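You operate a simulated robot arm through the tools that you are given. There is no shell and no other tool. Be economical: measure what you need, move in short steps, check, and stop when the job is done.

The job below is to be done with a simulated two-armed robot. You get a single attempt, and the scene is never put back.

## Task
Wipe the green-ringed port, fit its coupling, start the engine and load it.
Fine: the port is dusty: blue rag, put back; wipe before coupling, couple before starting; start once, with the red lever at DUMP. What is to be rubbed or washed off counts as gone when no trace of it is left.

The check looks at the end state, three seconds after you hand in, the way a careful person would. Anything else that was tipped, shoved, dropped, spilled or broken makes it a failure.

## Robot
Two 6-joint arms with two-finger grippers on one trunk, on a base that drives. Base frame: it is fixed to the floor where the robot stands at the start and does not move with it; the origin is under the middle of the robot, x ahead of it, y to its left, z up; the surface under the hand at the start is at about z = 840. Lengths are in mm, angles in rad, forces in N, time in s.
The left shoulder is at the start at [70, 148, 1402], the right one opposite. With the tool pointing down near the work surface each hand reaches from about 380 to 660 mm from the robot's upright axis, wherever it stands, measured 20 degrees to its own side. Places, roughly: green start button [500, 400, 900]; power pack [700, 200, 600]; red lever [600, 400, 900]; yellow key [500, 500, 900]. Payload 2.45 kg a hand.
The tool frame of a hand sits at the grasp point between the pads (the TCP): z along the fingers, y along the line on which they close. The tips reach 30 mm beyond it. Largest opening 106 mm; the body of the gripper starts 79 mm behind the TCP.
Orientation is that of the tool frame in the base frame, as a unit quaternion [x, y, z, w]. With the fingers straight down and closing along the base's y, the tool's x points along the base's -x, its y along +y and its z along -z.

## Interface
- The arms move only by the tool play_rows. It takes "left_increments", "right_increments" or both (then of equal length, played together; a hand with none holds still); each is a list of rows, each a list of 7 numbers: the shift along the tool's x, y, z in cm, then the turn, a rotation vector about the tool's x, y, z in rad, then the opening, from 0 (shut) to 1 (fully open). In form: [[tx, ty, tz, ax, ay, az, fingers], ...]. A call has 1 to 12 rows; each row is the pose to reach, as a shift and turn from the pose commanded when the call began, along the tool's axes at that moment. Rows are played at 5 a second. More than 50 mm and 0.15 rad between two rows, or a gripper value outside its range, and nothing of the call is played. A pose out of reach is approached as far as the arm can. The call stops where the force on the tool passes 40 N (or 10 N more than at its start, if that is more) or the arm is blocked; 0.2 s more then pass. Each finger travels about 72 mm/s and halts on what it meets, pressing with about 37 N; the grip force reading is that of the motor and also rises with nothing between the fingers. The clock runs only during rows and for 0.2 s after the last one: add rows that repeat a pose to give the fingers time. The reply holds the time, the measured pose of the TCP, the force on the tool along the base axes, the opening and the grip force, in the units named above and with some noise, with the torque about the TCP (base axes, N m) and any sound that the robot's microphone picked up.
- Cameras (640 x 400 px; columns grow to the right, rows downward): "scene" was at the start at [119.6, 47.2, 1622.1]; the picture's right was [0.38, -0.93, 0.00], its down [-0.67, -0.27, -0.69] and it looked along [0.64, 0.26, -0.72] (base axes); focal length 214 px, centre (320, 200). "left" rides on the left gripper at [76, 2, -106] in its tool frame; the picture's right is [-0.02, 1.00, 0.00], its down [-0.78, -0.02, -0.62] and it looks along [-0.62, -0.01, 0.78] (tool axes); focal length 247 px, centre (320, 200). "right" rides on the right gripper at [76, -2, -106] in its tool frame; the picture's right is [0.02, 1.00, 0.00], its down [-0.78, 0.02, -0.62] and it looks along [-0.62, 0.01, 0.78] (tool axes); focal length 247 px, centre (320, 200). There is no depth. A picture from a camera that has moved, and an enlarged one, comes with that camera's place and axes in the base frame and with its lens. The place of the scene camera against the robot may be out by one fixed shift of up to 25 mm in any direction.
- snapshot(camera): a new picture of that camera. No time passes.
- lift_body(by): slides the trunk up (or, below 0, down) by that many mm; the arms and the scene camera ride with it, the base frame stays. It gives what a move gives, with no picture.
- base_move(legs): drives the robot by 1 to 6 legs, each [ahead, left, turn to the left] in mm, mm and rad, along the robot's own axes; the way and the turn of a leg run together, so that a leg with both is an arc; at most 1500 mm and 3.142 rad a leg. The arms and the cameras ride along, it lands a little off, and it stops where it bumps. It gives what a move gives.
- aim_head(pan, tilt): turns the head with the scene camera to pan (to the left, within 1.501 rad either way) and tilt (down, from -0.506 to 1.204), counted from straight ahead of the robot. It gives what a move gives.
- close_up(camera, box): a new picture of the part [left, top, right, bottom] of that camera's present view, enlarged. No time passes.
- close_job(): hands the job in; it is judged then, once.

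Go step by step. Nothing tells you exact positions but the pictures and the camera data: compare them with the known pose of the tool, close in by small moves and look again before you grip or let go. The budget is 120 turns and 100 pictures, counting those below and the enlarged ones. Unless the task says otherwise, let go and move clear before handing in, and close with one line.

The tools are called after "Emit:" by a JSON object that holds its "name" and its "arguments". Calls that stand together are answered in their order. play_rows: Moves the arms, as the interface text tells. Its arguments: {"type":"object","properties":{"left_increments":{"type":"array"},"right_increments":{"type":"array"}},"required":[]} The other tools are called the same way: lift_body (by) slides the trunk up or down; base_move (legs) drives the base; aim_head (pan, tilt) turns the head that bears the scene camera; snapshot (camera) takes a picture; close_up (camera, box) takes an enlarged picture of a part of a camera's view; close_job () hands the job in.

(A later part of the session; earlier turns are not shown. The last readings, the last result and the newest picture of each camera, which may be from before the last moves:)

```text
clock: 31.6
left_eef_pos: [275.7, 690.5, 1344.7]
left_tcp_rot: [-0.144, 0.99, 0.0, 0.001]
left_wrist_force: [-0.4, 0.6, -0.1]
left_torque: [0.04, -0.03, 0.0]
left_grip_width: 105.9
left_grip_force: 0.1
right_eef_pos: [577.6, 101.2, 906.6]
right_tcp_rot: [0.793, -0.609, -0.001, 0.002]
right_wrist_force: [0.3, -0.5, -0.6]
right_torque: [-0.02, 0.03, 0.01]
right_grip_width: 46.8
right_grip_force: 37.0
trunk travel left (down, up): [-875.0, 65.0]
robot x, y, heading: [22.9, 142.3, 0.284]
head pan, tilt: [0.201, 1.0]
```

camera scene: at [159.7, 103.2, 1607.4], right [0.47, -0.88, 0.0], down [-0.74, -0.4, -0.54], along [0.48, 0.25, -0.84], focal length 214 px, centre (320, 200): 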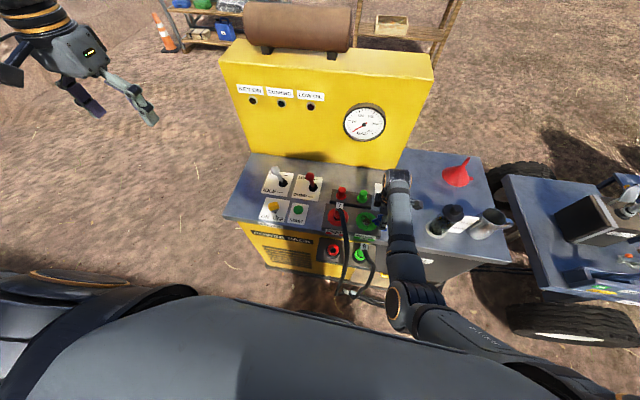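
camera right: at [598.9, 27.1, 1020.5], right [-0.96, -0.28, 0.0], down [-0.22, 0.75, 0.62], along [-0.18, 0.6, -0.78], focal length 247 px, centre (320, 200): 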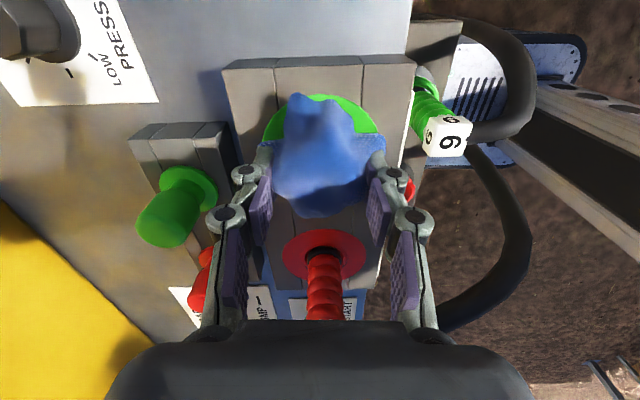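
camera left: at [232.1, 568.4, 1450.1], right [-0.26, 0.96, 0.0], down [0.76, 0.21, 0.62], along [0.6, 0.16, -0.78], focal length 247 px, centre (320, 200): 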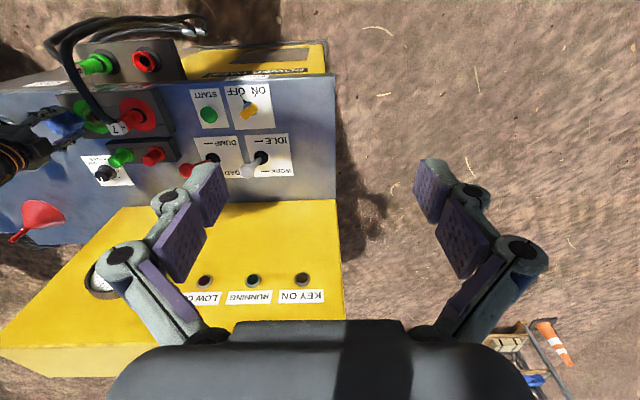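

Emit:
{"name": "play_rows", "arguments": {"right_increments": [[0, 0, 0.2, 0, 0, 0, 0], [0, 0, 0.4, 0, 0, 0, 0]]}}

Emit:
{"name": "play_rows", "arguments": {"right_increments": [[0, 0, 0.2, 0, 0, 0, 0], [0, 0, 0.4, 0, 0, 0, 0]]}}

```text
clock: 32.2
left_eef_pos: [275.0, 690.3, 1343.4]
left_tcp_rot: [-0.144, 0.99, 0.001, 0.0]
left_wrist_force: [0.0, 0.8, 0.3]
left_torque: [0.05, 0.0, 0.01]
left_grip_width: 106.0
left_grip_force: 0.1
right_eef_pos: [577.9, 100.7, 901.5]
right_tcp_rot: [0.793, -0.609, -0.002, 0.0]
right_wrist_force: [0.2, -0.1, -0.3]
right_torque: [0.01, -0.01, 0.0]
right_grip_width: 46.6
right_grip_force: 37.0
trunk travel left (down, up): [-875.0, 65.0]
robot x, y, heading: [25.7, 142.3, 0.285]
head pan, tilt: [0.201, 1.0]
```

```text
clock: 32.8
left_eef_pos: [272.8, 689.8, 1344.5]
left_tcp_rot: [-0.143, 0.99, 0.001, 0.001]
left_wrist_force: [0.2, -0.1, -0.2]
left_torque: [0.03, 0.01, 0.02]
left_grip_width: 105.9
left_grip_force: 0.0
right_eef_pos: [577.1, 100.4, 901.7]
right_tcp_rot: [0.794, -0.608, 0.0, -0.001]
right_wrist_force: [1.3, -1.8, 17.1]
right_torque: [0.14, 0.34, 0.02]
right_grip_width: 46.7
right_grip_force: 37.2
trunk travel left (down, up): [-875.0, 65.0]
robot x, y, heading: [23.5, 144.5, 0.291]
head pan, tilt: [0.201, 1.0]
```

Contact at about TCP z 902. Easing off slightly and wiping in circles.

Emit:
{"name": "play_rows", "arguments": {"right_increments": [[1, 0, -0.1, 0, 0, 0, 0], [0.7, 0.7, -0.1, 0, 0, 0, 0], [0, 1, -0.1, 0, 0, 0, 0], [-0.7, 0.7, -0.1, 0, 0, 0, 0], [-1, 0, -0.1, 0, 0, 0, 0], [-0.7, -0.7, -0.1, 0, 0, 0, 0], [0, -1, -0.1, 0, 0, 0, 0], [0.7, -0.7, -0.1, 0, 0, 0, 0], [1.4, 0, -0.1, 0, 0, 0, 0], [0, 0, -0.1, 0, 0, 0, 0], [-1.4, 0, -0.1, 0, 0, 0, 0], [0, 0, -0.1, 0, 0, 0, 0]]}}

Emit:
{"name": "play_rows", "arguments": {"right_increments": [[2.2, 0, 0, 0, 0, 0, 0], [1.6, 1.6, 0, 0, 0, 0, 0], [0, 2.2, 0, 0, 0, 0, 0], [-1.6, 1.6, 0, 0, 0, 0, 0], [-2.2, 0, 0, 0, 0, 0, 0], [-1.6, -1.6, 0, 0, 0, 0, 0], [0, -2.2, 0, 0, 0, 0, 0], [1.6, -1.6, 0, 0, 0, 0, 0], [2.2, 0, 0, 0, 0, 0, 0], [0, 0, 0, 0, 0, 0, 0], [0, 2, 0, 0, 0, 0, 0], [0, 0, 0, 0, 0, 0, 0]]}}

Emit:
{"name": "play_rows", "arguments": {"right_increments": [[0, 0, -3, 0, 0, 0, 0], [4, 0, -4, 0, 0, 0, 0], [7, 0, -4, 0, 0, 0, 0]]}}

Emit:
{"name": "snapshot", "arguments": {"camera": "right"}}

Emit:
{"name": "close_up", "arguments": {"camera": "scene", "box": [320, 180, 420, 242]}}

```text
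clock: 35.4
left_eef_pos: [272.4, 692.1, 1342.9]
left_tcp_rot: [-0.144, 0.99, -0.001, 0.001]
left_wrist_force: [1.1, 1.0, -0.2]
left_torque: [-0.02, -0.01, -0.01]
left_grip_width: 105.9
left_grip_force: 0.0
right_eef_pos: [574.6, 105.2, 900.3]
right_tcp_rot: [0.794, -0.608, -0.002, -0.001]
right_wrist_force: [-1.0, 3.8, 11.1]
right_torque: [0.14, -0.21, 0.09]
right_grip_width: 46.8
right_grip_force: 37.1
trunk travel left (down, up): [-875.0, 65.0]
robot x, y, heading: [22.6, 144.3, 0.287]
head pan, tilt: [0.201, 1.0]
```

```text
clock: 38.0
left_eef_pos: [271.3, 689.9, 1345.2]
left_tcp_rot: [-0.143, 0.99, -0.001, 0.002]
left_wrist_force: [-0.1, 0.8, -0.6]
left_torque: [0.0, 0.05, 0.02]
left_grip_width: 105.9
left_grip_force: 0.0
right_eef_pos: [574.4, 100.7, 900.2]
right_tcp_rot: [0.793, -0.609, -0.002, -0.001]
right_wrist_force: [-7.9, -1.5, 22.8]
right_torque: [-0.21, -0.03, -0.07]
right_grip_width: 47.0
right_grip_force: 37.2
trunk travel left (down, up): [-875.0, 65.0]
robot x, y, heading: [25.2, 142.4, 0.29]
head pan, tilt: [0.201, 1.0]
```

```text
clock: 38.8
left_eef_pos: [276.3, 688.9, 1344.0]
left_tcp_rot: [-0.144, 0.99, 0.0, -0.001]
left_wrist_force: [-0.9, 0.4, 0.1]
left_torque: [-0.03, 0.04, 0.01]
left_grip_width: 105.9
left_grip_force: 0.1
right_eef_pos: [595.1, 31.0, 937.9]
right_tcp_rot: [0.793, -0.609, -0.002, 0.001]
right_wrist_force: [0.0, -0.2, -0.3]
right_torque: [0.02, 0.01, 0.04]
right_grip_width: 46.6
right_grip_force: 36.4
trunk travel left (down, up): [-875.0, 65.0]
robot x, y, heading: [27.0, 144.7, 0.29]
head pan, tilt: [0.201, 1.0]
```

```text
68 pictures are left
camera right: at [616.5, -41.5, 1043.7], right [-0.96, -0.28, 0.0], down [-0.22, 0.75, 0.62], along [-0.18, 0.6, -0.78], focal length 247 px, centre (320, 200)
```

right: 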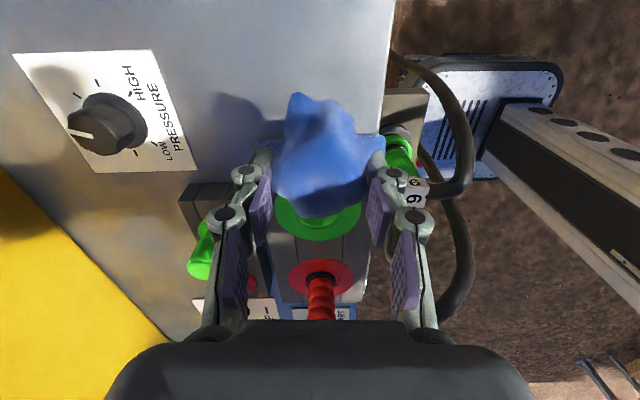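

```text
6.40 times, centred on (370, 211) of scene
camera zoom: at [130.9, 204.0, 1607.3], right [0.47, -0.88, 0.0], down [-0.74, -0.39, -0.54], along [0.48, 0.25, -0.84], focal length 1373 px, centre (0, 130)
```

zoom: 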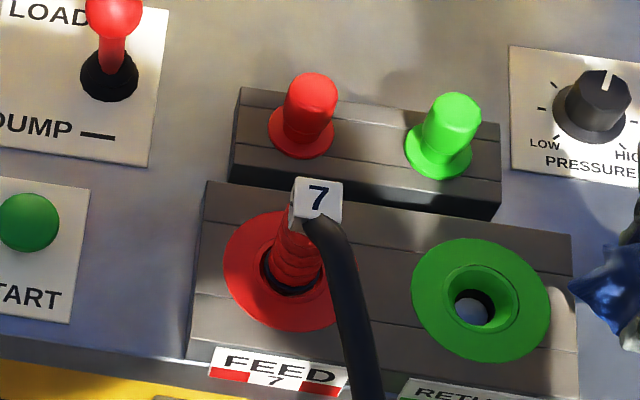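

Emit:
{"name": "close_up", "arguments": {"camera": "scene", "box": [380, 210, 412, 242]}}

Emit:
{"name": "close_up", "arguments": {"camera": "right", "box": [260, 180, 380, 260]}}

```text
12.50 times, centred on (396, 226) of scene
camera zoom: at [130.9, 204.0, 1607.3], right [0.47, -0.88, 0.0], down [-0.74, -0.39, -0.54], along [0.48, 0.25, -0.84], focal length 2681 px, centre (-630, -125)
```

zoom: 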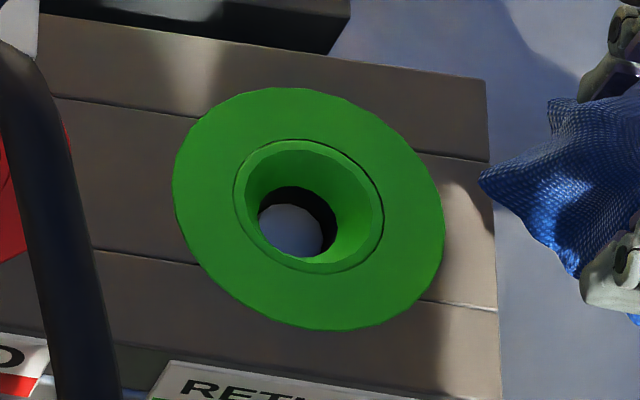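

```text
5.00 times, centred on (320, 220) of right
camera zoom: at [616.5, -41.5, 1043.7], right [-0.96, -0.28, 0.0], down [-0.22, 0.75, 0.62], along [-0.18, 0.6, -0.78], focal length 1235 px, centre (320, 100)
```

zoom: 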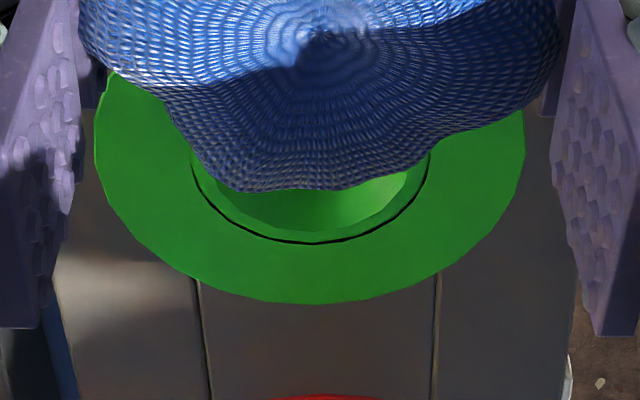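

The port is clean. Putting the rag back at its spot.

Emit:
{"name": "play_rows", "arguments": {"right_increments": [[3.0, -0.5, 0, 0, 0, 0, 0], [3.0, -0.5, 3, 0, 0, 0, 0], [3.0, -0.5, 5.5, 0, 0, 0, 0], [3.0, -0.5, 6.6, 0, 0, 0, 0], [3.0, -0.5, 6.9, 0, 0, 0, 0]]}}

Emit:
{"name": "play_rows", "arguments": {"right_increments": [[0, 0, 0, 0, 0, 0, 0.6], [0, 0, 0, 0, 0, 0, 0.9], [0, 0, 0, 0, 0, 0, 0.9], [0, 0, 0, 0, 0, 0, 0.9], [0, 0, -4, 0, 0, 0, 0.9], [0, 0, -8, 0, 0, 0, 0.9]]}}

Emit:
{"name": "snapshot", "arguments": {"camera": "right"}}

```text
clock: 40.0
left_eef_pos: [274.9, 690.2, 1343.0]
left_tcp_rot: [-0.143, 0.99, 0.0, 0.0]
left_wrist_force: [0.7, -0.6, 0.2]
left_torque: [-0.03, -0.02, -0.02]
left_grip_width: 106.1
left_grip_force: 0.1
right_eef_pos: [607.4, 4.6, 869.3]
right_tcp_rot: [0.794, -0.608, -0.001, 0.001]
right_wrist_force: [0.1, 0.7, -0.1]
right_torque: [0.04, -0.03, 0.0]
right_grip_width: 46.5
right_grip_force: 37.6
trunk travel left (down, up): [-875.0, 65.0]
robot x, y, heading: [25.1, 142.5, 0.286]
head pan, tilt: [0.201, 1.0]
```

```text
clock: 41.4
left_eef_pos: [273.6, 690.1, 1343.6]
left_tcp_rot: [-0.143, 0.99, 0.001, -0.001]
left_wrist_force: [0.2, -0.5, 0.6]
left_torque: [0.02, -0.01, 0.02]
left_grip_width: 106.1
left_grip_force: 0.1
right_eef_pos: [606.0, 5.8, 952.2]
right_tcp_rot: [0.794, -0.608, -0.002, 0.001]
right_wrist_force: [-1.0, 0.6, 0.1]
right_torque: [0.0, 0.0, 0.0]
right_grip_width: 95.4
right_grip_force: 0.0
trunk travel left (down, up): [-875.0, 65.0]
robot x, y, heading: [28.0, 138.2, 0.292]
head pan, tilt: [0.201, 1.0]
```

```text
64 pictures are left
camera right: at [627.0, -67.1, 1057.3], right [-0.96, -0.28, 0.0], down [-0.22, 0.75, 0.62], along [-0.18, 0.6, -0.78], focal length 247 px, centre (320, 200)
```

right: 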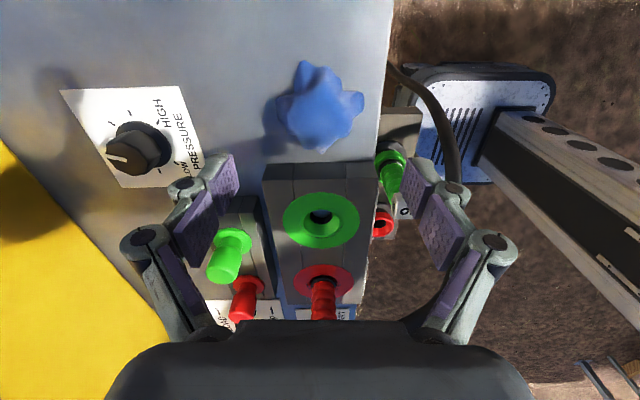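

The rag is back in place. Coupling 9 stands vertically in the dock near [484,78], spanning about z 750 to 850. I'll unwind the wrist and back the hand out in front for a close look.

Emit:
{"name": "play_rows", "arguments": {"right_increments": [[0, 1.5, 0, 0, 0, 0.14, 0.9], [0, 3, 0, 0, 0, 0.28, 0.9], [0, 4.5, 0, 0, 0, 0.42, 0.9], [0, 6, 0, 0, 0, 0.56, 0.9], [0, 7.5, 0, 0, 0, 0.7, 0.9], [0, 9, 0, 0, 0, 0.84, 0.9], [0, 10.5, 0, 0, 0, 0.98, 0.9], [0, 12, 0, 0, 0, 1.12, 0.9], [0, 13, 0, 0, 0, 1.26, 0.9], [0, 14, 0, 0, 0, 1.4, 0.9], [0, 14, 0, 0, 0, 1.54, 0.9]]}}

Emit:
{"name": "snapshot", "arguments": {"camera": "right"}}

Emit:
{"name": "close_up", "arguments": {"camera": "scene", "box": [330, 200, 450, 275]}}

```text
clock: 43.8
left_eef_pos: [274.6, 691.1, 1343.9]
left_tcp_rot: [-0.143, 0.99, 0.0, 0.0]
left_wrist_force: [0.3, 1.0, 0.0]
left_torque: [0.01, -0.04, -0.01]
left_grip_width: 105.9
left_grip_force: 0.2
right_eef_pos: [471.6, -31.5, 951.5]
right_tcp_rot: [-0.144, 0.99, 0.001, -0.002]
right_wrist_force: [-0.3, 0.5, -0.5]
right_torque: [0.02, 0.01, 0.0]
right_grip_width: 95.5
right_grip_force: 0.1
trunk travel left (down, up): [-875.0, 65.0]
robot x, y, heading: [25.6, 139.9, 0.285]
head pan, tilt: [0.201, 1.0]
```

```text
63 pictures are left
camera right: at [399.4, -54.3, 1056.0], right [-0.31, 0.95, 0.0], down [0.75, 0.24, 0.62], along [0.59, 0.19, -0.78], focal length 247 px, centre (320, 200)
```

right: 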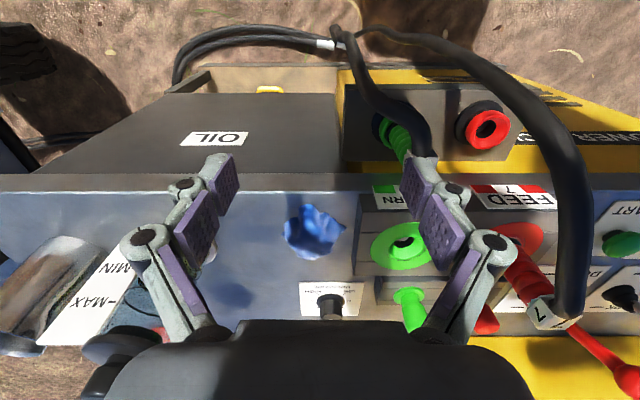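

```text
5.33 times, centred on (390, 238) of scene
camera zoom: at [129.0, 205.8, 1607.4], right [0.47, -0.88, 0.0], down [-0.74, -0.4, -0.54], along [0.48, 0.25, -0.84], focal length 1144 px, centre (-53, 0)
```

zoom: 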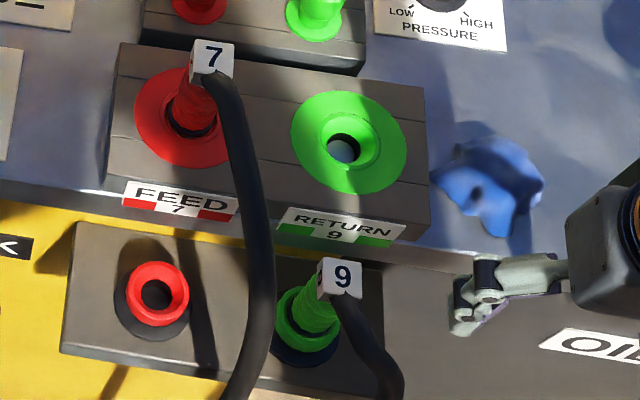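

Emit:
{"name": "close_up", "arguments": {"camera": "right", "box": [330, 60, 530, 185]}}

```text
3.20 times, centred on (430, 122) of right
camera zoom: at [399.4, -54.3, 1056.0], right [-0.31, 0.95, 0.0], down [0.75, 0.24, 0.62], along [0.59, 0.19, -0.78], focal length 790 px, centre (-32, 448)
```

zoom: 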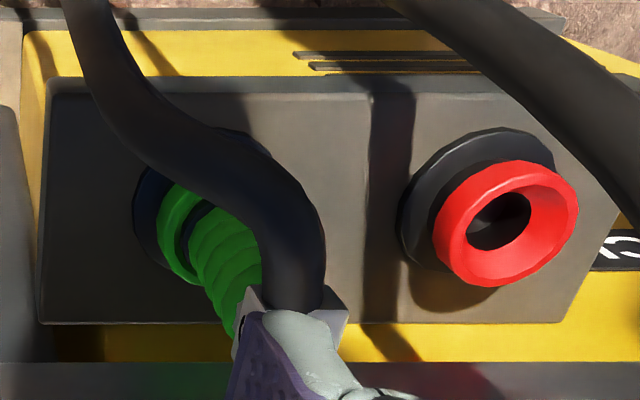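

The dock is a level block, with coupling 9 upright near [482,73] and its hose leaving toward the front right. I'll move over it with the fingers closing sideways.

Emit:
{"name": "play_rows", "arguments": {"right_increments": [[-1.3, 3.3, 0, 0, 0, 0, 0.9], [-2.6, 6.6, 0, 0, 0, 0, 0.9], [-4.0, 9.8, 0, 0, 0, 0, 0.9]]}}

Emit:
{"name": "snapshot", "arguments": {"camera": "right"}}

```text
clock: 44.6
left_eef_pos: [275.5, 692.1, 1342.5]
left_tcp_rot: [-0.143, 0.99, 0.0, 0.0]
left_wrist_force: [-0.1, -0.3, 0.3]
left_torque: [0.02, 0.04, -0.03]
left_grip_width: 105.8
left_grip_force: 0.1
right_eef_pos: [482.9, 75.8, 952.9]
right_tcp_rot: [-0.146, 0.989, 0.0, -0.002]
right_wrist_force: [0.4, 1.3, -0.4]
right_torque: [0.0, 0.02, 0.0]
right_grip_width: 95.3
right_grip_force: 0.1
trunk travel left (down, up): [-875.0, 65.0]
robot x, y, heading: [23.5, 141.9, 0.284]
head pan, tilt: [0.201, 1.0]
```

```text
60 pictures are left
camera right: at [410.8, 53.6, 1058.1], right [-0.31, 0.95, 0.0], down [0.75, 0.24, 0.62], along [0.59, 0.19, -0.79], focal length 247 px, centre (320, 200)
```

right: 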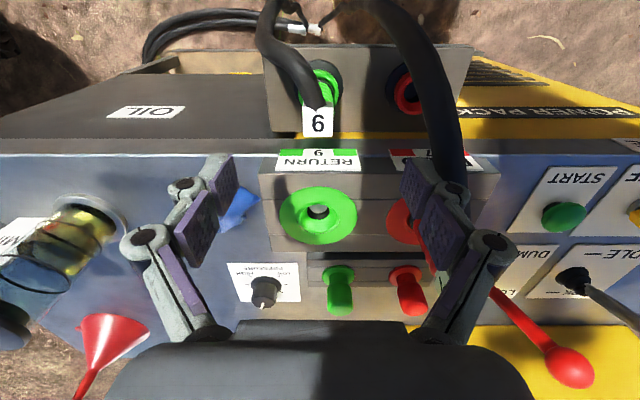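

Coupling 9 is centred under the hand. Going down around it, then checking.

Emit:
{"name": "play_rows", "arguments": {"right_increments": [[0, 0, 4, 0, 0, 0, 0.9], [0, 0, 8, 0, 0, 0, 0.9], [0, 0, 11, 0, 0, 0, 0.9]]}}

Emit:
{"name": "snapshot", "arguments": {"camera": "right"}}

Emit:
{"name": "close_up", "arguments": {"camera": "scene", "box": [310, 180, 450, 268]}}

```text
clock: 45.4
left_eef_pos: [275.7, 690.2, 1344.0]
left_tcp_rot: [-0.143, 0.99, 0.0, 0.0]
left_wrist_force: [0.2, -0.1, -0.1]
left_torque: [-0.05, 0.0, 0.0]
left_grip_width: 105.8
left_grip_force: 0.1
right_eef_pos: [482.7, 74.7, 840.6]
right_tcp_rot: [-0.146, 0.989, 0.0, -0.001]
right_wrist_force: [-0.4, 0.1, -0.2]
right_torque: [-0.04, 0.03, -0.03]
right_grip_width: 95.5
right_grip_force: 0.0
trunk travel left (down, up): [-875.0, 65.0]
robot x, y, heading: [23.4, 141.7, 0.286]
head pan, tilt: [0.201, 1.0]
```

```text
59 pictures are left
camera right: at [410.1, 51.3, 945.2], right [-0.31, 0.95, 0.0], down [0.75, 0.24, 0.62], along [0.59, 0.19, -0.78], focal length 247 px, centre (320, 200)
```

right: 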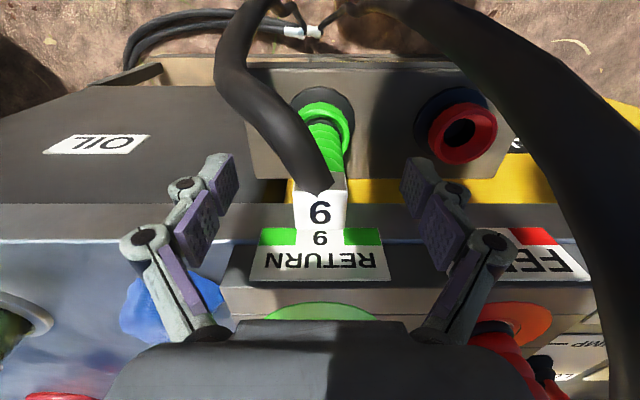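

```text
4.55 times, centred on (380, 224) of scene
camera zoom: at [129.5, 205.5, 1607.4], right [0.47, -0.88, 0.0], down [-0.74, -0.4, -0.54], along [0.48, 0.25, -0.84], focal length 975 px, centre (47, 91)
```

zoom: 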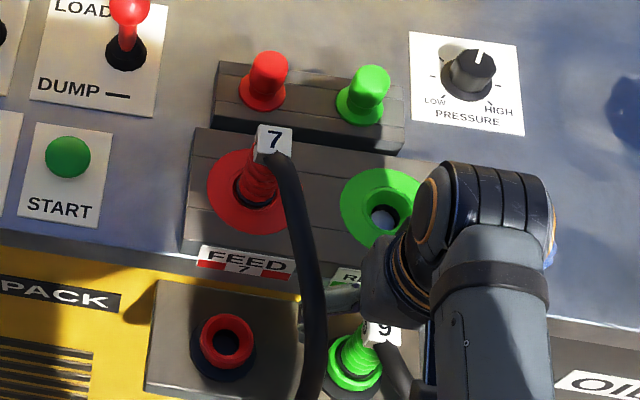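

Centred. Going down another 33 mm and closing on the sleeve.

Emit:
{"name": "play_rows", "arguments": {"right_increments": [[0, 0, 1.5, 0, 0, 0, 0.9], [0, 0, 3, 0, 0, 0, 0.9], [0, 0, 3.3, 0, 0, 0, 0.9]]}}

Emit:
{"name": "play_rows", "arguments": {"right_increments": [[0, 0, 0, 0, 0, 0, 0.5], [0, 0, 0, 0, 0, 0, 0.2], [0, 0, 0, 0, 0, 0, 0], [0, 0, 0, 0, 0, 0, 0], [0, 0, 0, 0, 0, 0, 0]]}}

Emit:
{"name": "snapshot", "arguments": {"camera": "right"}}

```text
clock: 46.2
left_eef_pos: [274.7, 691.0, 1343.3]
left_tcp_rot: [-0.144, 0.99, -0.001, 0.0]
left_wrist_force: [0.1, -0.8, 1.0]
left_torque: [0.0, -0.02, 0.02]
left_grip_width: 106.3
left_grip_force: 0.1
right_eef_pos: [481.8, 74.9, 807.2]
right_tcp_rot: [-0.146, 0.989, 0.001, -0.002]
right_wrist_force: [-0.3, 0.1, 0.3]
right_torque: [-0.01, 0.03, 0.02]
right_grip_width: 95.3
right_grip_force: 0.1
trunk travel left (down, up): [-875.0, 65.0]
robot x, y, heading: [22.7, 138.4, 0.289]
head pan, tilt: [0.201, 1.0]
```

```text
clock: 47.4
left_eef_pos: [275.4, 690.8, 1342.9]
left_tcp_rot: [-0.144, 0.99, 0.0, 0.0]
left_wrist_force: [0.0, -1.0, -0.5]
left_torque: [0.02, -0.04, -0.02]
left_grip_width: 105.9
left_grip_force: 0.1
right_eef_pos: [482.9, 74.6, 807.8]
right_tcp_rot: [-0.146, 0.989, 0.0, 0.0]
right_wrist_force: [0.3, -0.6, -0.6]
right_torque: [-0.02, -0.02, 0.0]
right_grip_width: 31.0
right_grip_force: 36.6
trunk travel left (down, up): [-875.0, 65.0]
robot x, y, heading: [22.8, 141.9, 0.283]
head pan, tilt: [0.201, 1.0]
```

```text
57 pictures are left
camera right: at [409.4, 51.2, 912.9], right [-0.31, 0.95, 0.0], down [0.75, 0.24, 0.62], along [0.59, 0.19, -0.78], focal length 247 px, centre (320, 200)
```

right: 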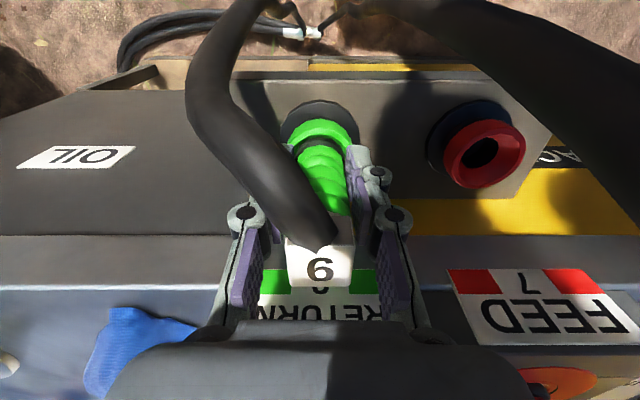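

Gripped at 31 mm. Pulling straight up.

Emit:
{"name": "play_rows", "arguments": {"right_increments": [[0, 0, -0.5, 0, 0, 0, 0], [0, 0, -1, 0, 0, 0, 0], [0, 0, -2, 0, 0, 0, 0], [0, 0, -3, 0, 0, 0, 0], [0, 0, -4, 0, 0, 0, 0]]}}

Emit:
{"name": "snapshot", "arguments": {"camera": "right"}}

```text
clock: 48.6
left_eef_pos: [274.6, 690.7, 1343.7]
left_tcp_rot: [-0.143, 0.99, 0.001, 0.0]
left_wrist_force: [-0.2, 0.6, 0.6]
left_torque: [0.02, 0.01, 0.04]
left_grip_width: 105.7
left_grip_force: 0.1
right_eef_pos: [482.9, 74.5, 847.3]
right_tcp_rot: [-0.146, 0.989, 0.0, -0.002]
right_wrist_force: [0.5, -0.8, -2.3]
right_torque: [0.02, -0.01, 0.01]
right_grip_width: 31.0
right_grip_force: 37.2
trunk travel left (down, up): [-875.0, 65.0]
robot x, y, heading: [25.2, 141.8, 0.293]
head pan, tilt: [0.201, 1.0]
```

```text
56 pictures are left
camera right: at [409.3, 51.3, 953.9], right [-0.31, 0.95, 0.0], down [0.75, 0.24, 0.62], along [0.59, 0.19, -0.79], focal length 247 px, centre (320, 200)
```

right: 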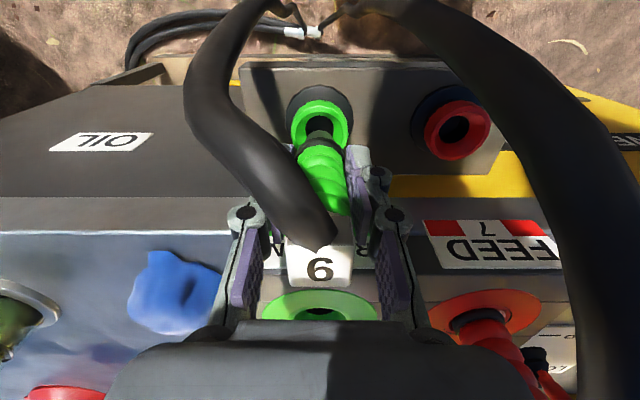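

The plug came free. Raising further to clear the block.

Emit:
{"name": "play_rows", "arguments": {"right_increments": [[0, 0, -3, 0, 0, 0, 0], [0, 0, -6, 0, 0, 0, 0], [0, 0, -9, 0, 0, 0, 0], [0, 0, -12, 0, 0, 0, 0]]}}

Emit:
{"name": "snapshot", "arguments": {"camera": "right"}}

Emit:
{"name": "snapshot", "arguments": {"camera": "scene"}}

```text
clock: 49.6
left_eef_pos: [275.1, 690.3, 1342.3]
left_tcp_rot: [-0.143, 0.99, 0.001, -0.001]
left_wrist_force: [-0.9, 0.3, 0.3]
left_torque: [-0.05, 0.02, 0.03]
left_grip_width: 106.1
left_grip_force: 0.0
right_eef_pos: [484.0, 73.8, 970.1]
right_tcp_rot: [-0.146, 0.989, 0.0, -0.002]
right_wrist_force: [0.0, -0.4, -1.6]
right_torque: [0.01, 0.02, 0.02]
right_grip_width: 31.0
right_grip_force: 37.3
trunk travel left (down, up): [-875.0, 65.0]
robot x, y, heading: [23.6, 141.0, 0.285]
head pan, tilt: [0.201, 1.0]
```

```text
55 pictures are left
camera right: at [410.0, 50.5, 1074.9], right [-0.31, 0.95, 0.0], down [0.75, 0.24, 0.62], along [0.59, 0.19, -0.79], focal length 247 px, centre (320, 200)
```

right: 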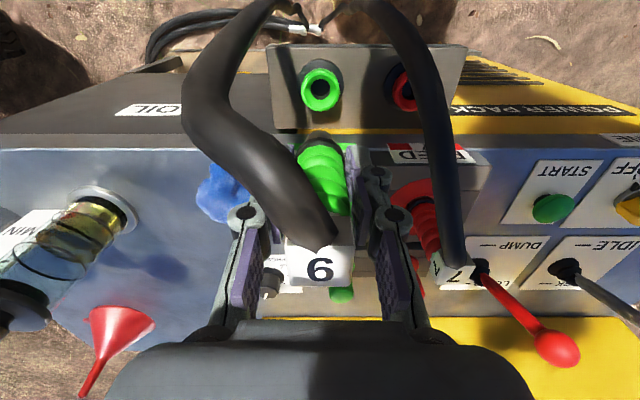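

```text
54 pictures are left
camera scene: at [129.2, 206.0, 1607.4], right [0.47, -0.88, 0.0], down [-0.74, -0.4, -0.54], along [0.48, 0.25, -0.84], focal length 214 px, centre (320, 200)
```

scene: 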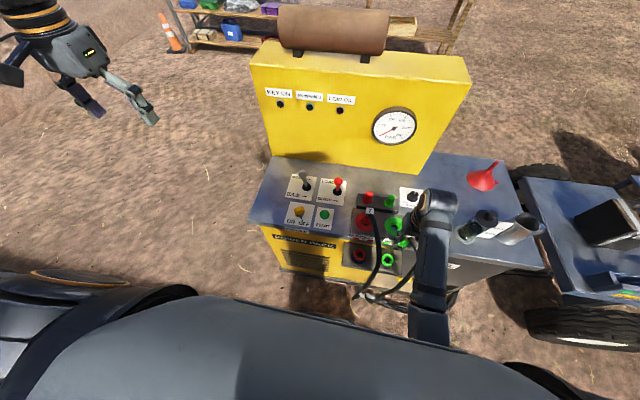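

The plug end is about 71 mm below the TCP. The port works out at [575,105,866]; I'll move over it at this height and check alignment.

Emit:
{"name": "play_rows", "arguments": {"right_increments": [[-3.2, 0.1, 0, 0, 0, 0, 0], [-6.4, 0.2, 0, 0, 0, 0, 0], [-9.6, 0.35, 0, 0, 0, 0, 0], [-9.6, 0.35, 0, 0, 0, 0, 0]]}}

Emit:
{"name": "snapshot", "arguments": {"camera": "right"}}

Emit:
{"name": "close_up", "arguments": {"camera": "scene", "box": [350, 180, 430, 230]}}

```text
clock: 50.6
left_eef_pos: [275.4, 690.2, 1344.4]
left_tcp_rot: [-0.144, 0.99, -0.001, 0.001]
left_wrist_force: [-0.5, -0.8, 0.5]
left_torque: [0.0, -0.05, 0.0]
left_grip_width: 106.2
left_grip_force: 0.1
right_eef_pos: [573.6, 104.6, 968.2]
right_tcp_rot: [-0.147, 0.989, 0.001, -0.001]
right_wrist_force: [-0.9, 0.9, -2.2]
right_torque: [-0.04, 0.04, 0.01]
right_grip_width: 30.7
right_grip_force: 36.8
trunk travel left (down, up): [-875.0, 65.0]
robot x, y, heading: [24.2, 144.9, 0.282]
head pan, tilt: [0.201, 1.0]
```

```text
53 pictures are left
camera right: at [500.7, 82.8, 1073.0], right [-0.31, 0.95, 0.0], down [0.75, 0.24, 0.62], along [0.59, 0.19, -0.78], focal length 247 px, centre (320, 200)
```

right: 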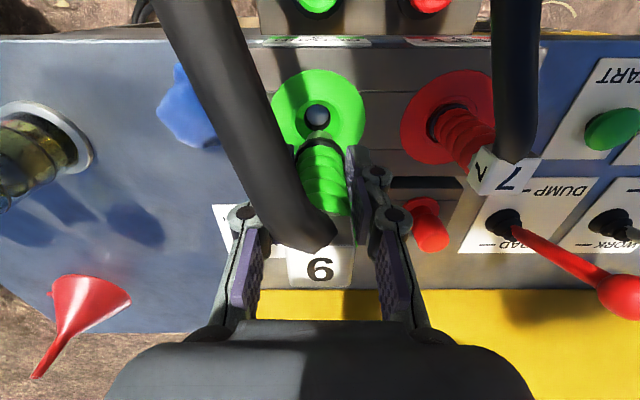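

```text
8.00 times, centred on (390, 205) of scene
camera zoom: at [129.1, 205.7, 1607.4], right [0.47, -0.88, 0.0], down [-0.74, -0.4, -0.54], along [0.48, 0.25, -0.84], focal length 1716 px, centre (-240, 160)
```

zoom: 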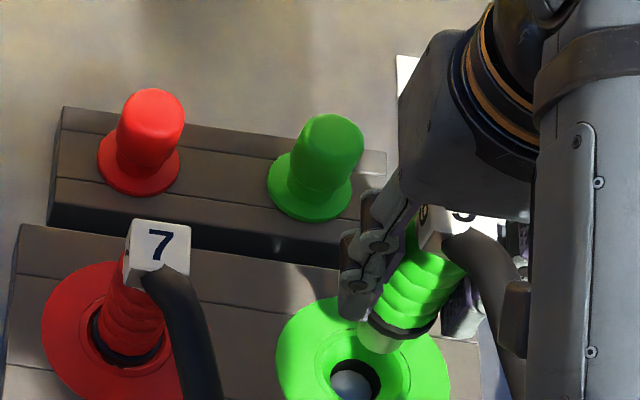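

Emit:
{"name": "close_up", "arguments": {"camera": "right", "box": [240, 50, 400, 150]}}

Emit:
{"name": "close_up", "arguments": {"camera": "right", "box": [240, 130, 480, 280]}}

```text
4.00 times, centred on (320, 100) of right
camera zoom: at [500.7, 82.8, 1073.0], right [-0.31, 0.95, 0.0], down [0.75, 0.24, 0.62], along [0.59, 0.19, -0.78], focal length 988 px, centre (320, 600)
```

zoom: 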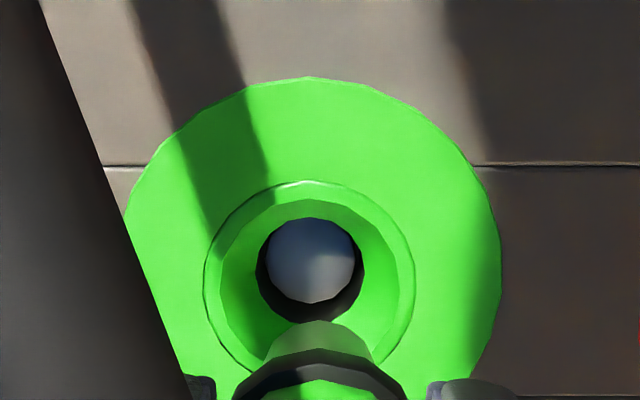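

```text
2.67 times, centred on (360, 205) of right
camera zoom: at [500.7, 82.8, 1073.0], right [-0.31, 0.95, 0.0], down [0.75, 0.24, 0.62], along [0.59, 0.19, -0.78], focal length 659 px, centre (213, 187)
```

zoom: 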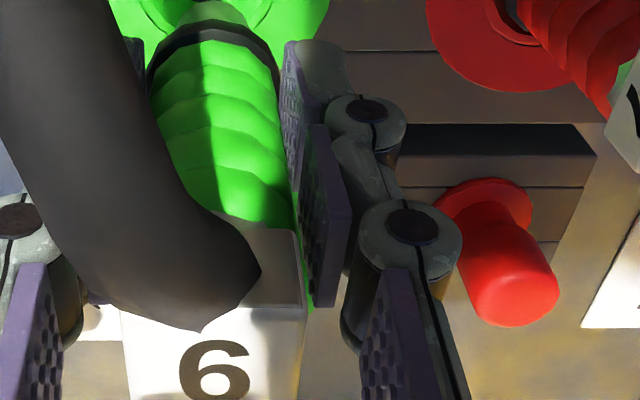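

Emit:
{"name": "close_up", "arguments": {"camera": "scene", "box": [370, 205, 418, 235]}}

```text
13.33 times, centred on (394, 220) of scene
camera zoom: at [129.1, 205.7, 1607.4], right [0.47, -0.88, 0.0], down [-0.74, -0.4, -0.54], along [0.48, 0.25, -0.84], focal length 2860 px, centre (-667, -67)
```

zoom: 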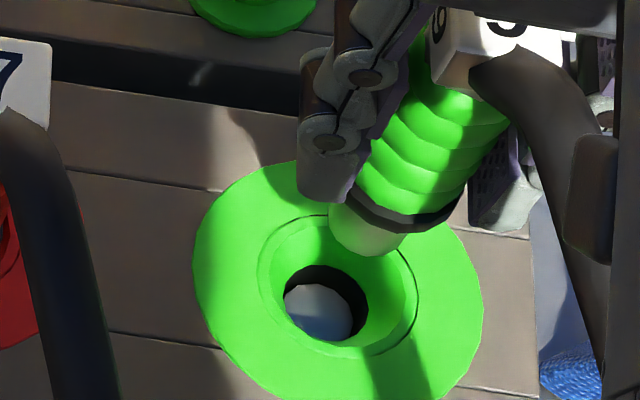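

Measuring both views against each other, the plug needs about 2 mm right and 3 mm toward me. I'll shift and lower partway for another look.

Emit:
{"name": "play_rows", "arguments": {"right_increments": [[0.3, -0.2, 0, 0, 0, 0, 0], [0.3, -0.2, 1.0, 0, 0, 0, 0], [0.3, -0.2, 2.0, 0, 0, 0, 0]]}}

Emit:
{"name": "close_up", "arguments": {"camera": "right", "box": [240, 60, 400, 160]}}

Emit:
{"name": "close_up", "arguments": {"camera": "scene", "box": [370, 205, 418, 235]}}

```text
clock: 51.4
left_eef_pos: [275.1, 691.9, 1343.5]
left_tcp_rot: [-0.144, 0.99, 0.001, -0.001]
left_wrist_force: [0.0, -0.6, 0.0]
left_torque: [-0.02, -0.02, 0.04]
left_grip_width: 105.9
left_grip_force: 0.0
right_eef_pos: [571.9, 104.2, 947.8]
right_tcp_rot: [-0.146, 0.989, 0.0, -0.001]
right_wrist_force: [-1.2, 0.5, -1.8]
right_torque: [0.0, -0.02, 0.0]
right_grip_width: 30.8
right_grip_force: 37.0
trunk travel left (down, up): [-875.0, 65.0]
robot x, y, heading: [24.8, 138.8, 0.289]
head pan, tilt: [0.201, 1.0]
```

```text
4.00 times, centred on (320, 110) of right
camera zoom: at [498.1, 80.1, 1052.9], right [-0.31, 0.95, 0.0], down [0.75, 0.24, 0.62], along [0.59, 0.19, -0.79], focal length 988 px, centre (320, 560)
```

zoom: 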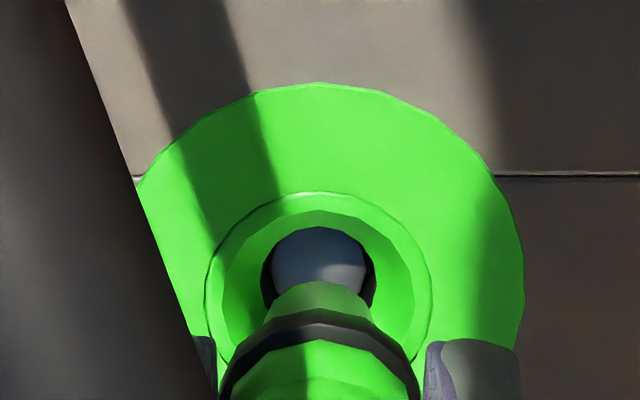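

```text
13.33 times, centred on (394, 220) of scene
camera zoom: at [129.6, 206.0, 1607.4], right [0.47, -0.88, 0.0], down [-0.74, -0.4, -0.54], along [0.48, 0.25, -0.84], focal length 2860 px, centre (-667, -67)
```

zoom: 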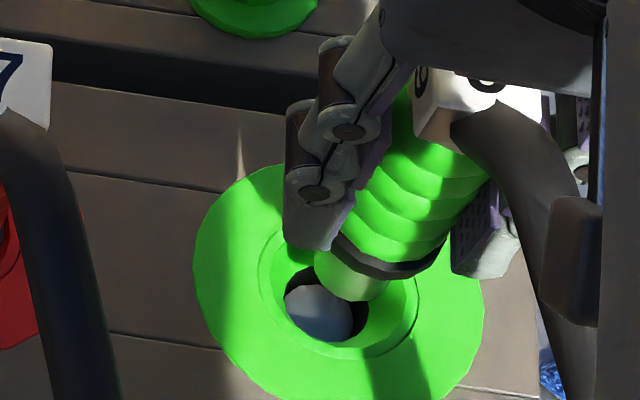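

Nearly concentric, with about 12 mm left to the lip. Nudging 1 mm and lowering slowly while watching forces.

Emit:
{"name": "play_rows", "arguments": {"right_increments": [[0.1, 0, 0.5, 0, 0, 0, 0], [0.1, 0, 1.0, 0, 0, 0, 0], [0.1, 0, 1.5, 0, 0, 0, 0], [0.1, 0, 1.8, 0, 0, 0, 0]]}}

Emit:
{"name": "close_up", "arguments": {"camera": "right", "box": [240, 60, 400, 160]}}

Emit:
{"name": "close_up", "arguments": {"camera": "scene", "box": [370, 205, 418, 235]}}

```text
clock: 52.4
left_eef_pos: [274.9, 690.5, 1344.2]
left_tcp_rot: [-0.144, 0.99, 0.0, 0.001]
left_wrist_force: [0.1, -0.2, -0.9]
left_torque: [-0.03, 0.03, -0.01]
left_grip_width: 105.9
left_grip_force: 0.1
right_eef_pos: [571.2, 102.2, 930.1]
right_tcp_rot: [-0.146, 0.989, 0.001, -0.002]
right_wrist_force: [-0.7, 0.3, -2.6]
right_torque: [-0.03, -0.03, 0.0]
right_grip_width: 30.9
right_grip_force: 37.8
trunk travel left (down, up): [-875.0, 65.0]
robot x, y, heading: [26.7, 141.9, 0.291]
head pan, tilt: [0.201, 1.0]
```

```text
4.00 times, centred on (320, 110) of right
camera zoom: at [498.0, 78.9, 1035.3], right [-0.31, 0.95, 0.0], down [0.75, 0.24, 0.62], along [0.59, 0.19, -0.78], focal length 988 px, centre (320, 560)
```

zoom: 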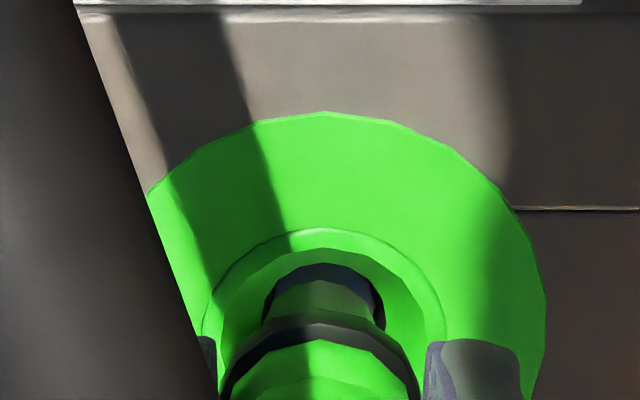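

```text
13.33 times, centred on (394, 220) of scene
camera zoom: at [129.5, 205.8, 1607.4], right [0.47, -0.88, 0.0], down [-0.74, -0.4, -0.54], along [0.48, 0.25, -0.84], focal length 2860 px, centre (-667, -67)
```

zoom: 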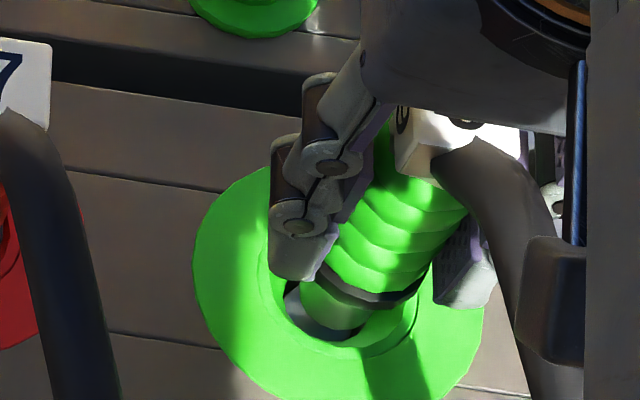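

The hole edges in both views say the plug should go about 3 mm forward. Correcting and continuing down.

Emit:
{"name": "play_rows", "arguments": {"right_increments": [[-0.3, 0.05, 0, 0, 0, 0, 0], [-0.3, 0.05, 0.4, 0, 0, 0, 0], [-0.3, 0.05, 0.8, 0, 0, 0, 0]]}}

Emit:
{"name": "close_up", "arguments": {"camera": "right", "box": [240, 60, 400, 160]}}

Emit:
{"name": "close_up", "arguments": {"camera": "scene", "box": [370, 205, 418, 235]}}

```text
clock: 53.2
left_eef_pos: [275.1, 690.4, 1344.6]
left_tcp_rot: [-0.144, 0.99, 0.0, 0.0]
left_wrist_force: [-0.5, -0.4, -0.5]
left_torque: [0.0, 0.0, 0.0]
left_grip_width: 105.9
left_grip_force: 0.0
right_eef_pos: [572.3, 103.9, 922.3]
right_tcp_rot: [-0.147, 0.989, 0.001, 0.0]
right_wrist_force: [-0.7, -0.3, -2.1]
right_torque: [-0.01, 0.03, 0.0]
right_grip_width: 31.0
right_grip_force: 37.1
trunk travel left (down, up): [-875.0, 65.0]
robot x, y, heading: [24.0, 141.8, 0.291]
head pan, tilt: [0.201, 1.0]
```

```text
4.00 times, centred on (320, 110) of right
camera zoom: at [499.9, 81.0, 1027.5], right [-0.31, 0.95, 0.0], down [0.75, 0.24, 0.62], along [0.59, 0.19, -0.78], focal length 988 px, centre (320, 560)
```

zoom: 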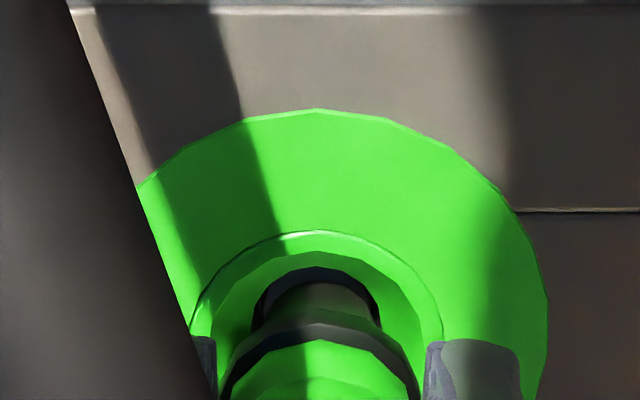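

```text
13.33 times, centred on (394, 220) of scene
camera zoom: at [129.3, 205.7, 1607.4], right [0.47, -0.88, 0.0], down [-0.74, -0.4, -0.54], along [0.48, 0.25, -0.84], focal length 2860 px, centre (-667, -67)
```

zoom: 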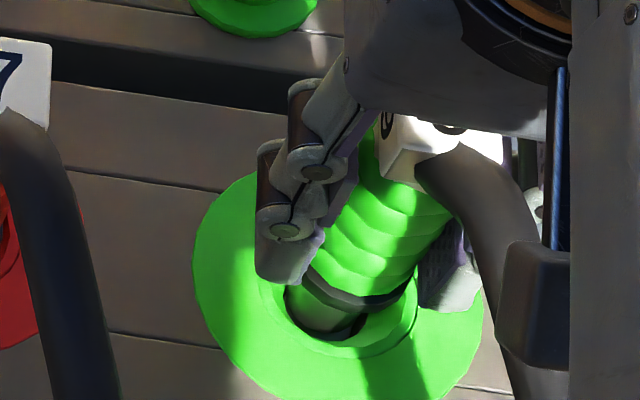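

Concentric within a millimetre. Pushing on down in small steps.

Emit:
{"name": "play_rows", "arguments": {"right_increments": [[0, -0.08, 0.4, 0, 0, 0, 0], [0, -0.08, 0.8, 0, 0, 0, 0], [0, -0.08, 1.2, 0, 0, 0, 0]]}}

Emit:
{"name": "close_up", "arguments": {"camera": "right", "box": [240, 60, 400, 160]}}

Emit:
{"name": "close_up", "arguments": {"camera": "scene", "box": [370, 205, 418, 235]}}

```text
clock: 54.0
left_eef_pos: [275.9, 689.9, 1343.3]
left_tcp_rot: [-0.143, 0.99, -0.001, -0.001]
left_wrist_force: [-0.3, 0.9, 1.0]
left_torque: [-0.04, 0.01, -0.05]
left_grip_width: 106.3
left_grip_force: 0.1
right_eef_pos: [572.8, 103.6, 910.0]
right_tcp_rot: [-0.146, 0.989, 0.002, -0.001]
right_wrist_force: [-0.3, -0.1, 2.6]
right_torque: [-0.07, -0.18, -0.01]
right_grip_width: 30.8
right_grip_force: 36.6
trunk travel left (down, up): [-875.0, 65.0]
robot x, y, heading: [27.4, 140.9, 0.286]
head pan, tilt: [0.201, 1.0]
```

```text
4.00 times, centred on (320, 110) of right
camera zoom: at [499.9, 80.4, 1015.1], right [-0.31, 0.95, 0.0], down [0.75, 0.24, 0.62], along [0.59, 0.19, -0.78], focal length 988 px, centre (320, 560)
```

zoom: 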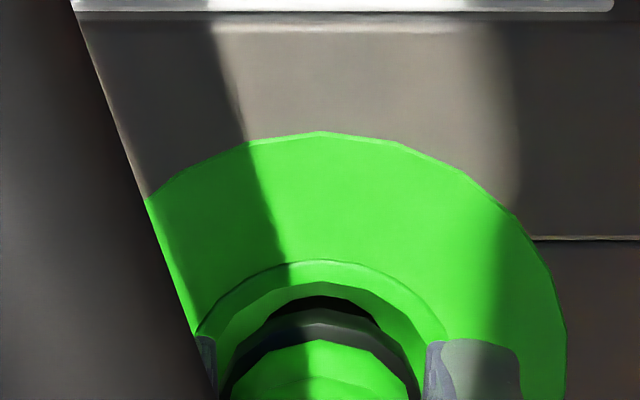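

```text
13.33 times, centred on (394, 220) of scene
camera zoom: at [128.8, 205.7, 1607.5], right [0.47, -0.88, 0.0], down [-0.74, -0.4, -0.54], along [0.48, 0.25, -0.84], focal length 2860 px, centre (-667, -67)
```

zoom: 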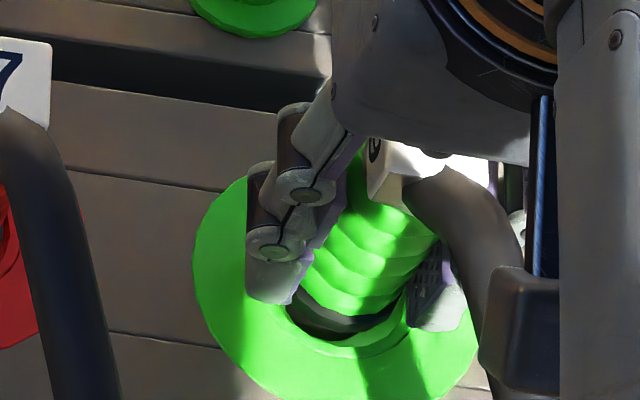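

The nose is in the hole with light contact. Continuing.

Emit:
{"name": "play_rows", "arguments": {"right_increments": [[0, 0, 0.3, 0, 0, 0, 0], [0, 0, 0.5, 0, 0, 0, 0]]}}

Emit:
{"name": "play_rows", "arguments": {"right_increments": [[0, 0, 0.2, 0, 0, 0, 0], [0, 0, 0.4, 0, 0, 0, 0]]}}

Emit:
{"name": "close_up", "arguments": {"camera": "scene", "box": [340, 195, 420, 245]}}

```text
clock: 54.6
left_eef_pos: [272.1, 690.2, 1345.3]
left_tcp_rot: [-0.143, 0.99, 0.0, 0.001]
left_wrist_force: [0.2, -0.8, 0.3]
left_torque: [-0.03, -0.01, -0.02]
left_grip_width: 106.0
left_grip_force: 0.1
right_eef_pos: [572.8, 104.1, 908.3]
right_tcp_rot: [-0.146, 0.989, 0.002, 0.001]
right_wrist_force: [-0.9, -0.9, 18.5]
right_torque: [-0.03, 0.1, 0.0]
right_grip_width: 30.9
right_grip_force: 36.8
trunk travel left (down, up): [-875.0, 65.0]
robot x, y, heading: [23.3, 143.0, 0.288]
head pan, tilt: [0.201, 1.0]
```

```text
clock: 55.2
left_eef_pos: [271.1, 690.2, 1345.6]
left_tcp_rot: [-0.143, 0.99, -0.001, 0.003]
left_wrist_force: [0.0, 0.5, 0.6]
left_torque: [-0.03, 0.03, 0.0]
left_grip_width: 106.1
left_grip_force: 0.1
right_eef_pos: [573.0, 102.2, 904.6]
right_tcp_rot: [-0.146, 0.989, 0.001, 0.005]
right_wrist_force: [0.4, -3.1, 37.8]
right_torque: [-0.04, -0.21, -0.04]
right_grip_width: 31.9
right_grip_force: 37.0
trunk travel left (down, up): [-875.0, 65.0]
robot x, y, heading: [26.3, 143.8, 0.29]
head pan, tilt: [0.201, 1.0]
```

```text
8.00 times, centred on (380, 220) of scene
camera zoom: at [123.0, 205.8, 1608.2], right [0.47, -0.88, 0.0], down [-0.74, -0.4, -0.54], along [0.48, 0.25, -0.84], focal length 1716 px, centre (-160, 40)
```

zoom: 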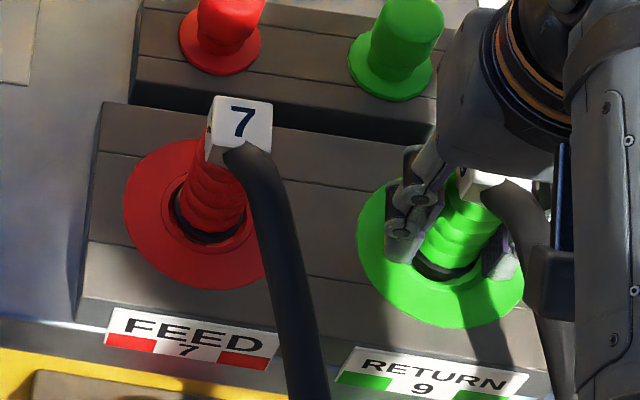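

About 38 N with no click yet. I'll press a little further, up to the limit.

Emit:
{"name": "play_rows", "arguments": {"right_increments": [[0, 0, 0.2, 0, 0, 0, 0], [0, 0, 0.4, 0, 0, 0, 0], [0, 0, 0.6, 0, 0, 0, 0]]}}

Emit:
{"name": "snapshot", "arguments": {"camera": "right"}}

```text
clock: 55.7
left_eef_pos: [269.4, 689.7, 1345.2]
left_tcp_rot: [-0.143, 0.99, -0.001, 0.002]
left_wrist_force: [0.4, -0.4, -0.2]
left_torque: [-0.03, 0.01, 0.0]
left_grip_width: 106.0
left_grip_force: 0.1
right_eef_pos: [573.0, 104.0, 905.5]
right_tcp_rot: [-0.145, 0.989, 0.001, 0.004]
right_wrist_force: [-13.6, -4.0, 24.3]
right_torque: [-0.23, 1.02, 0.09]
right_grip_width: 30.8
right_grip_force: 37.2
trunk travel left (down, up): [-875.0, 65.0]
robot x, y, heading: [24.3, 142.4, 0.293]
head pan, tilt: [0.201, 1.0]
stopped in row 2 (right hand): the force on the tool passed its limit at 49 N (the readings are from after the stop); the commanded pose is now the measured one
```

```text
39 pictures are left
camera right: at [498.6, 80.1, 1009.4], right [-0.31, 0.95, 0.0], down [0.74, 0.24, 0.63], along [0.6, 0.19, -0.78], focal length 247 px, centre (320, 200)
```

right: 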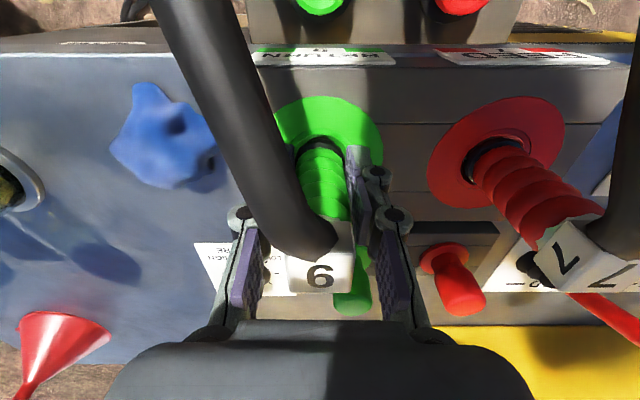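

Emit:
{"name": "close_up", "arguments": {"camera": "right", "box": [260, 80, 580, 280]}}

```text
2.00 times, centred on (420, 180) of right
camera zoom: at [498.6, 80.1, 1009.4], right [-0.31, 0.95, 0.0], down [0.74, 0.24, 0.63], along [0.6, 0.19, -0.78], focal length 494 px, centre (120, 240)
```

zoom: 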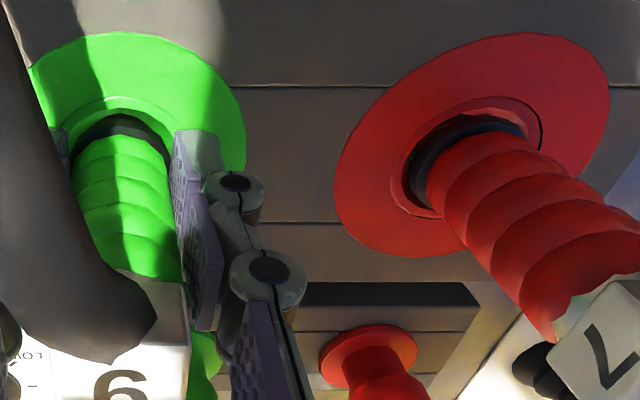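

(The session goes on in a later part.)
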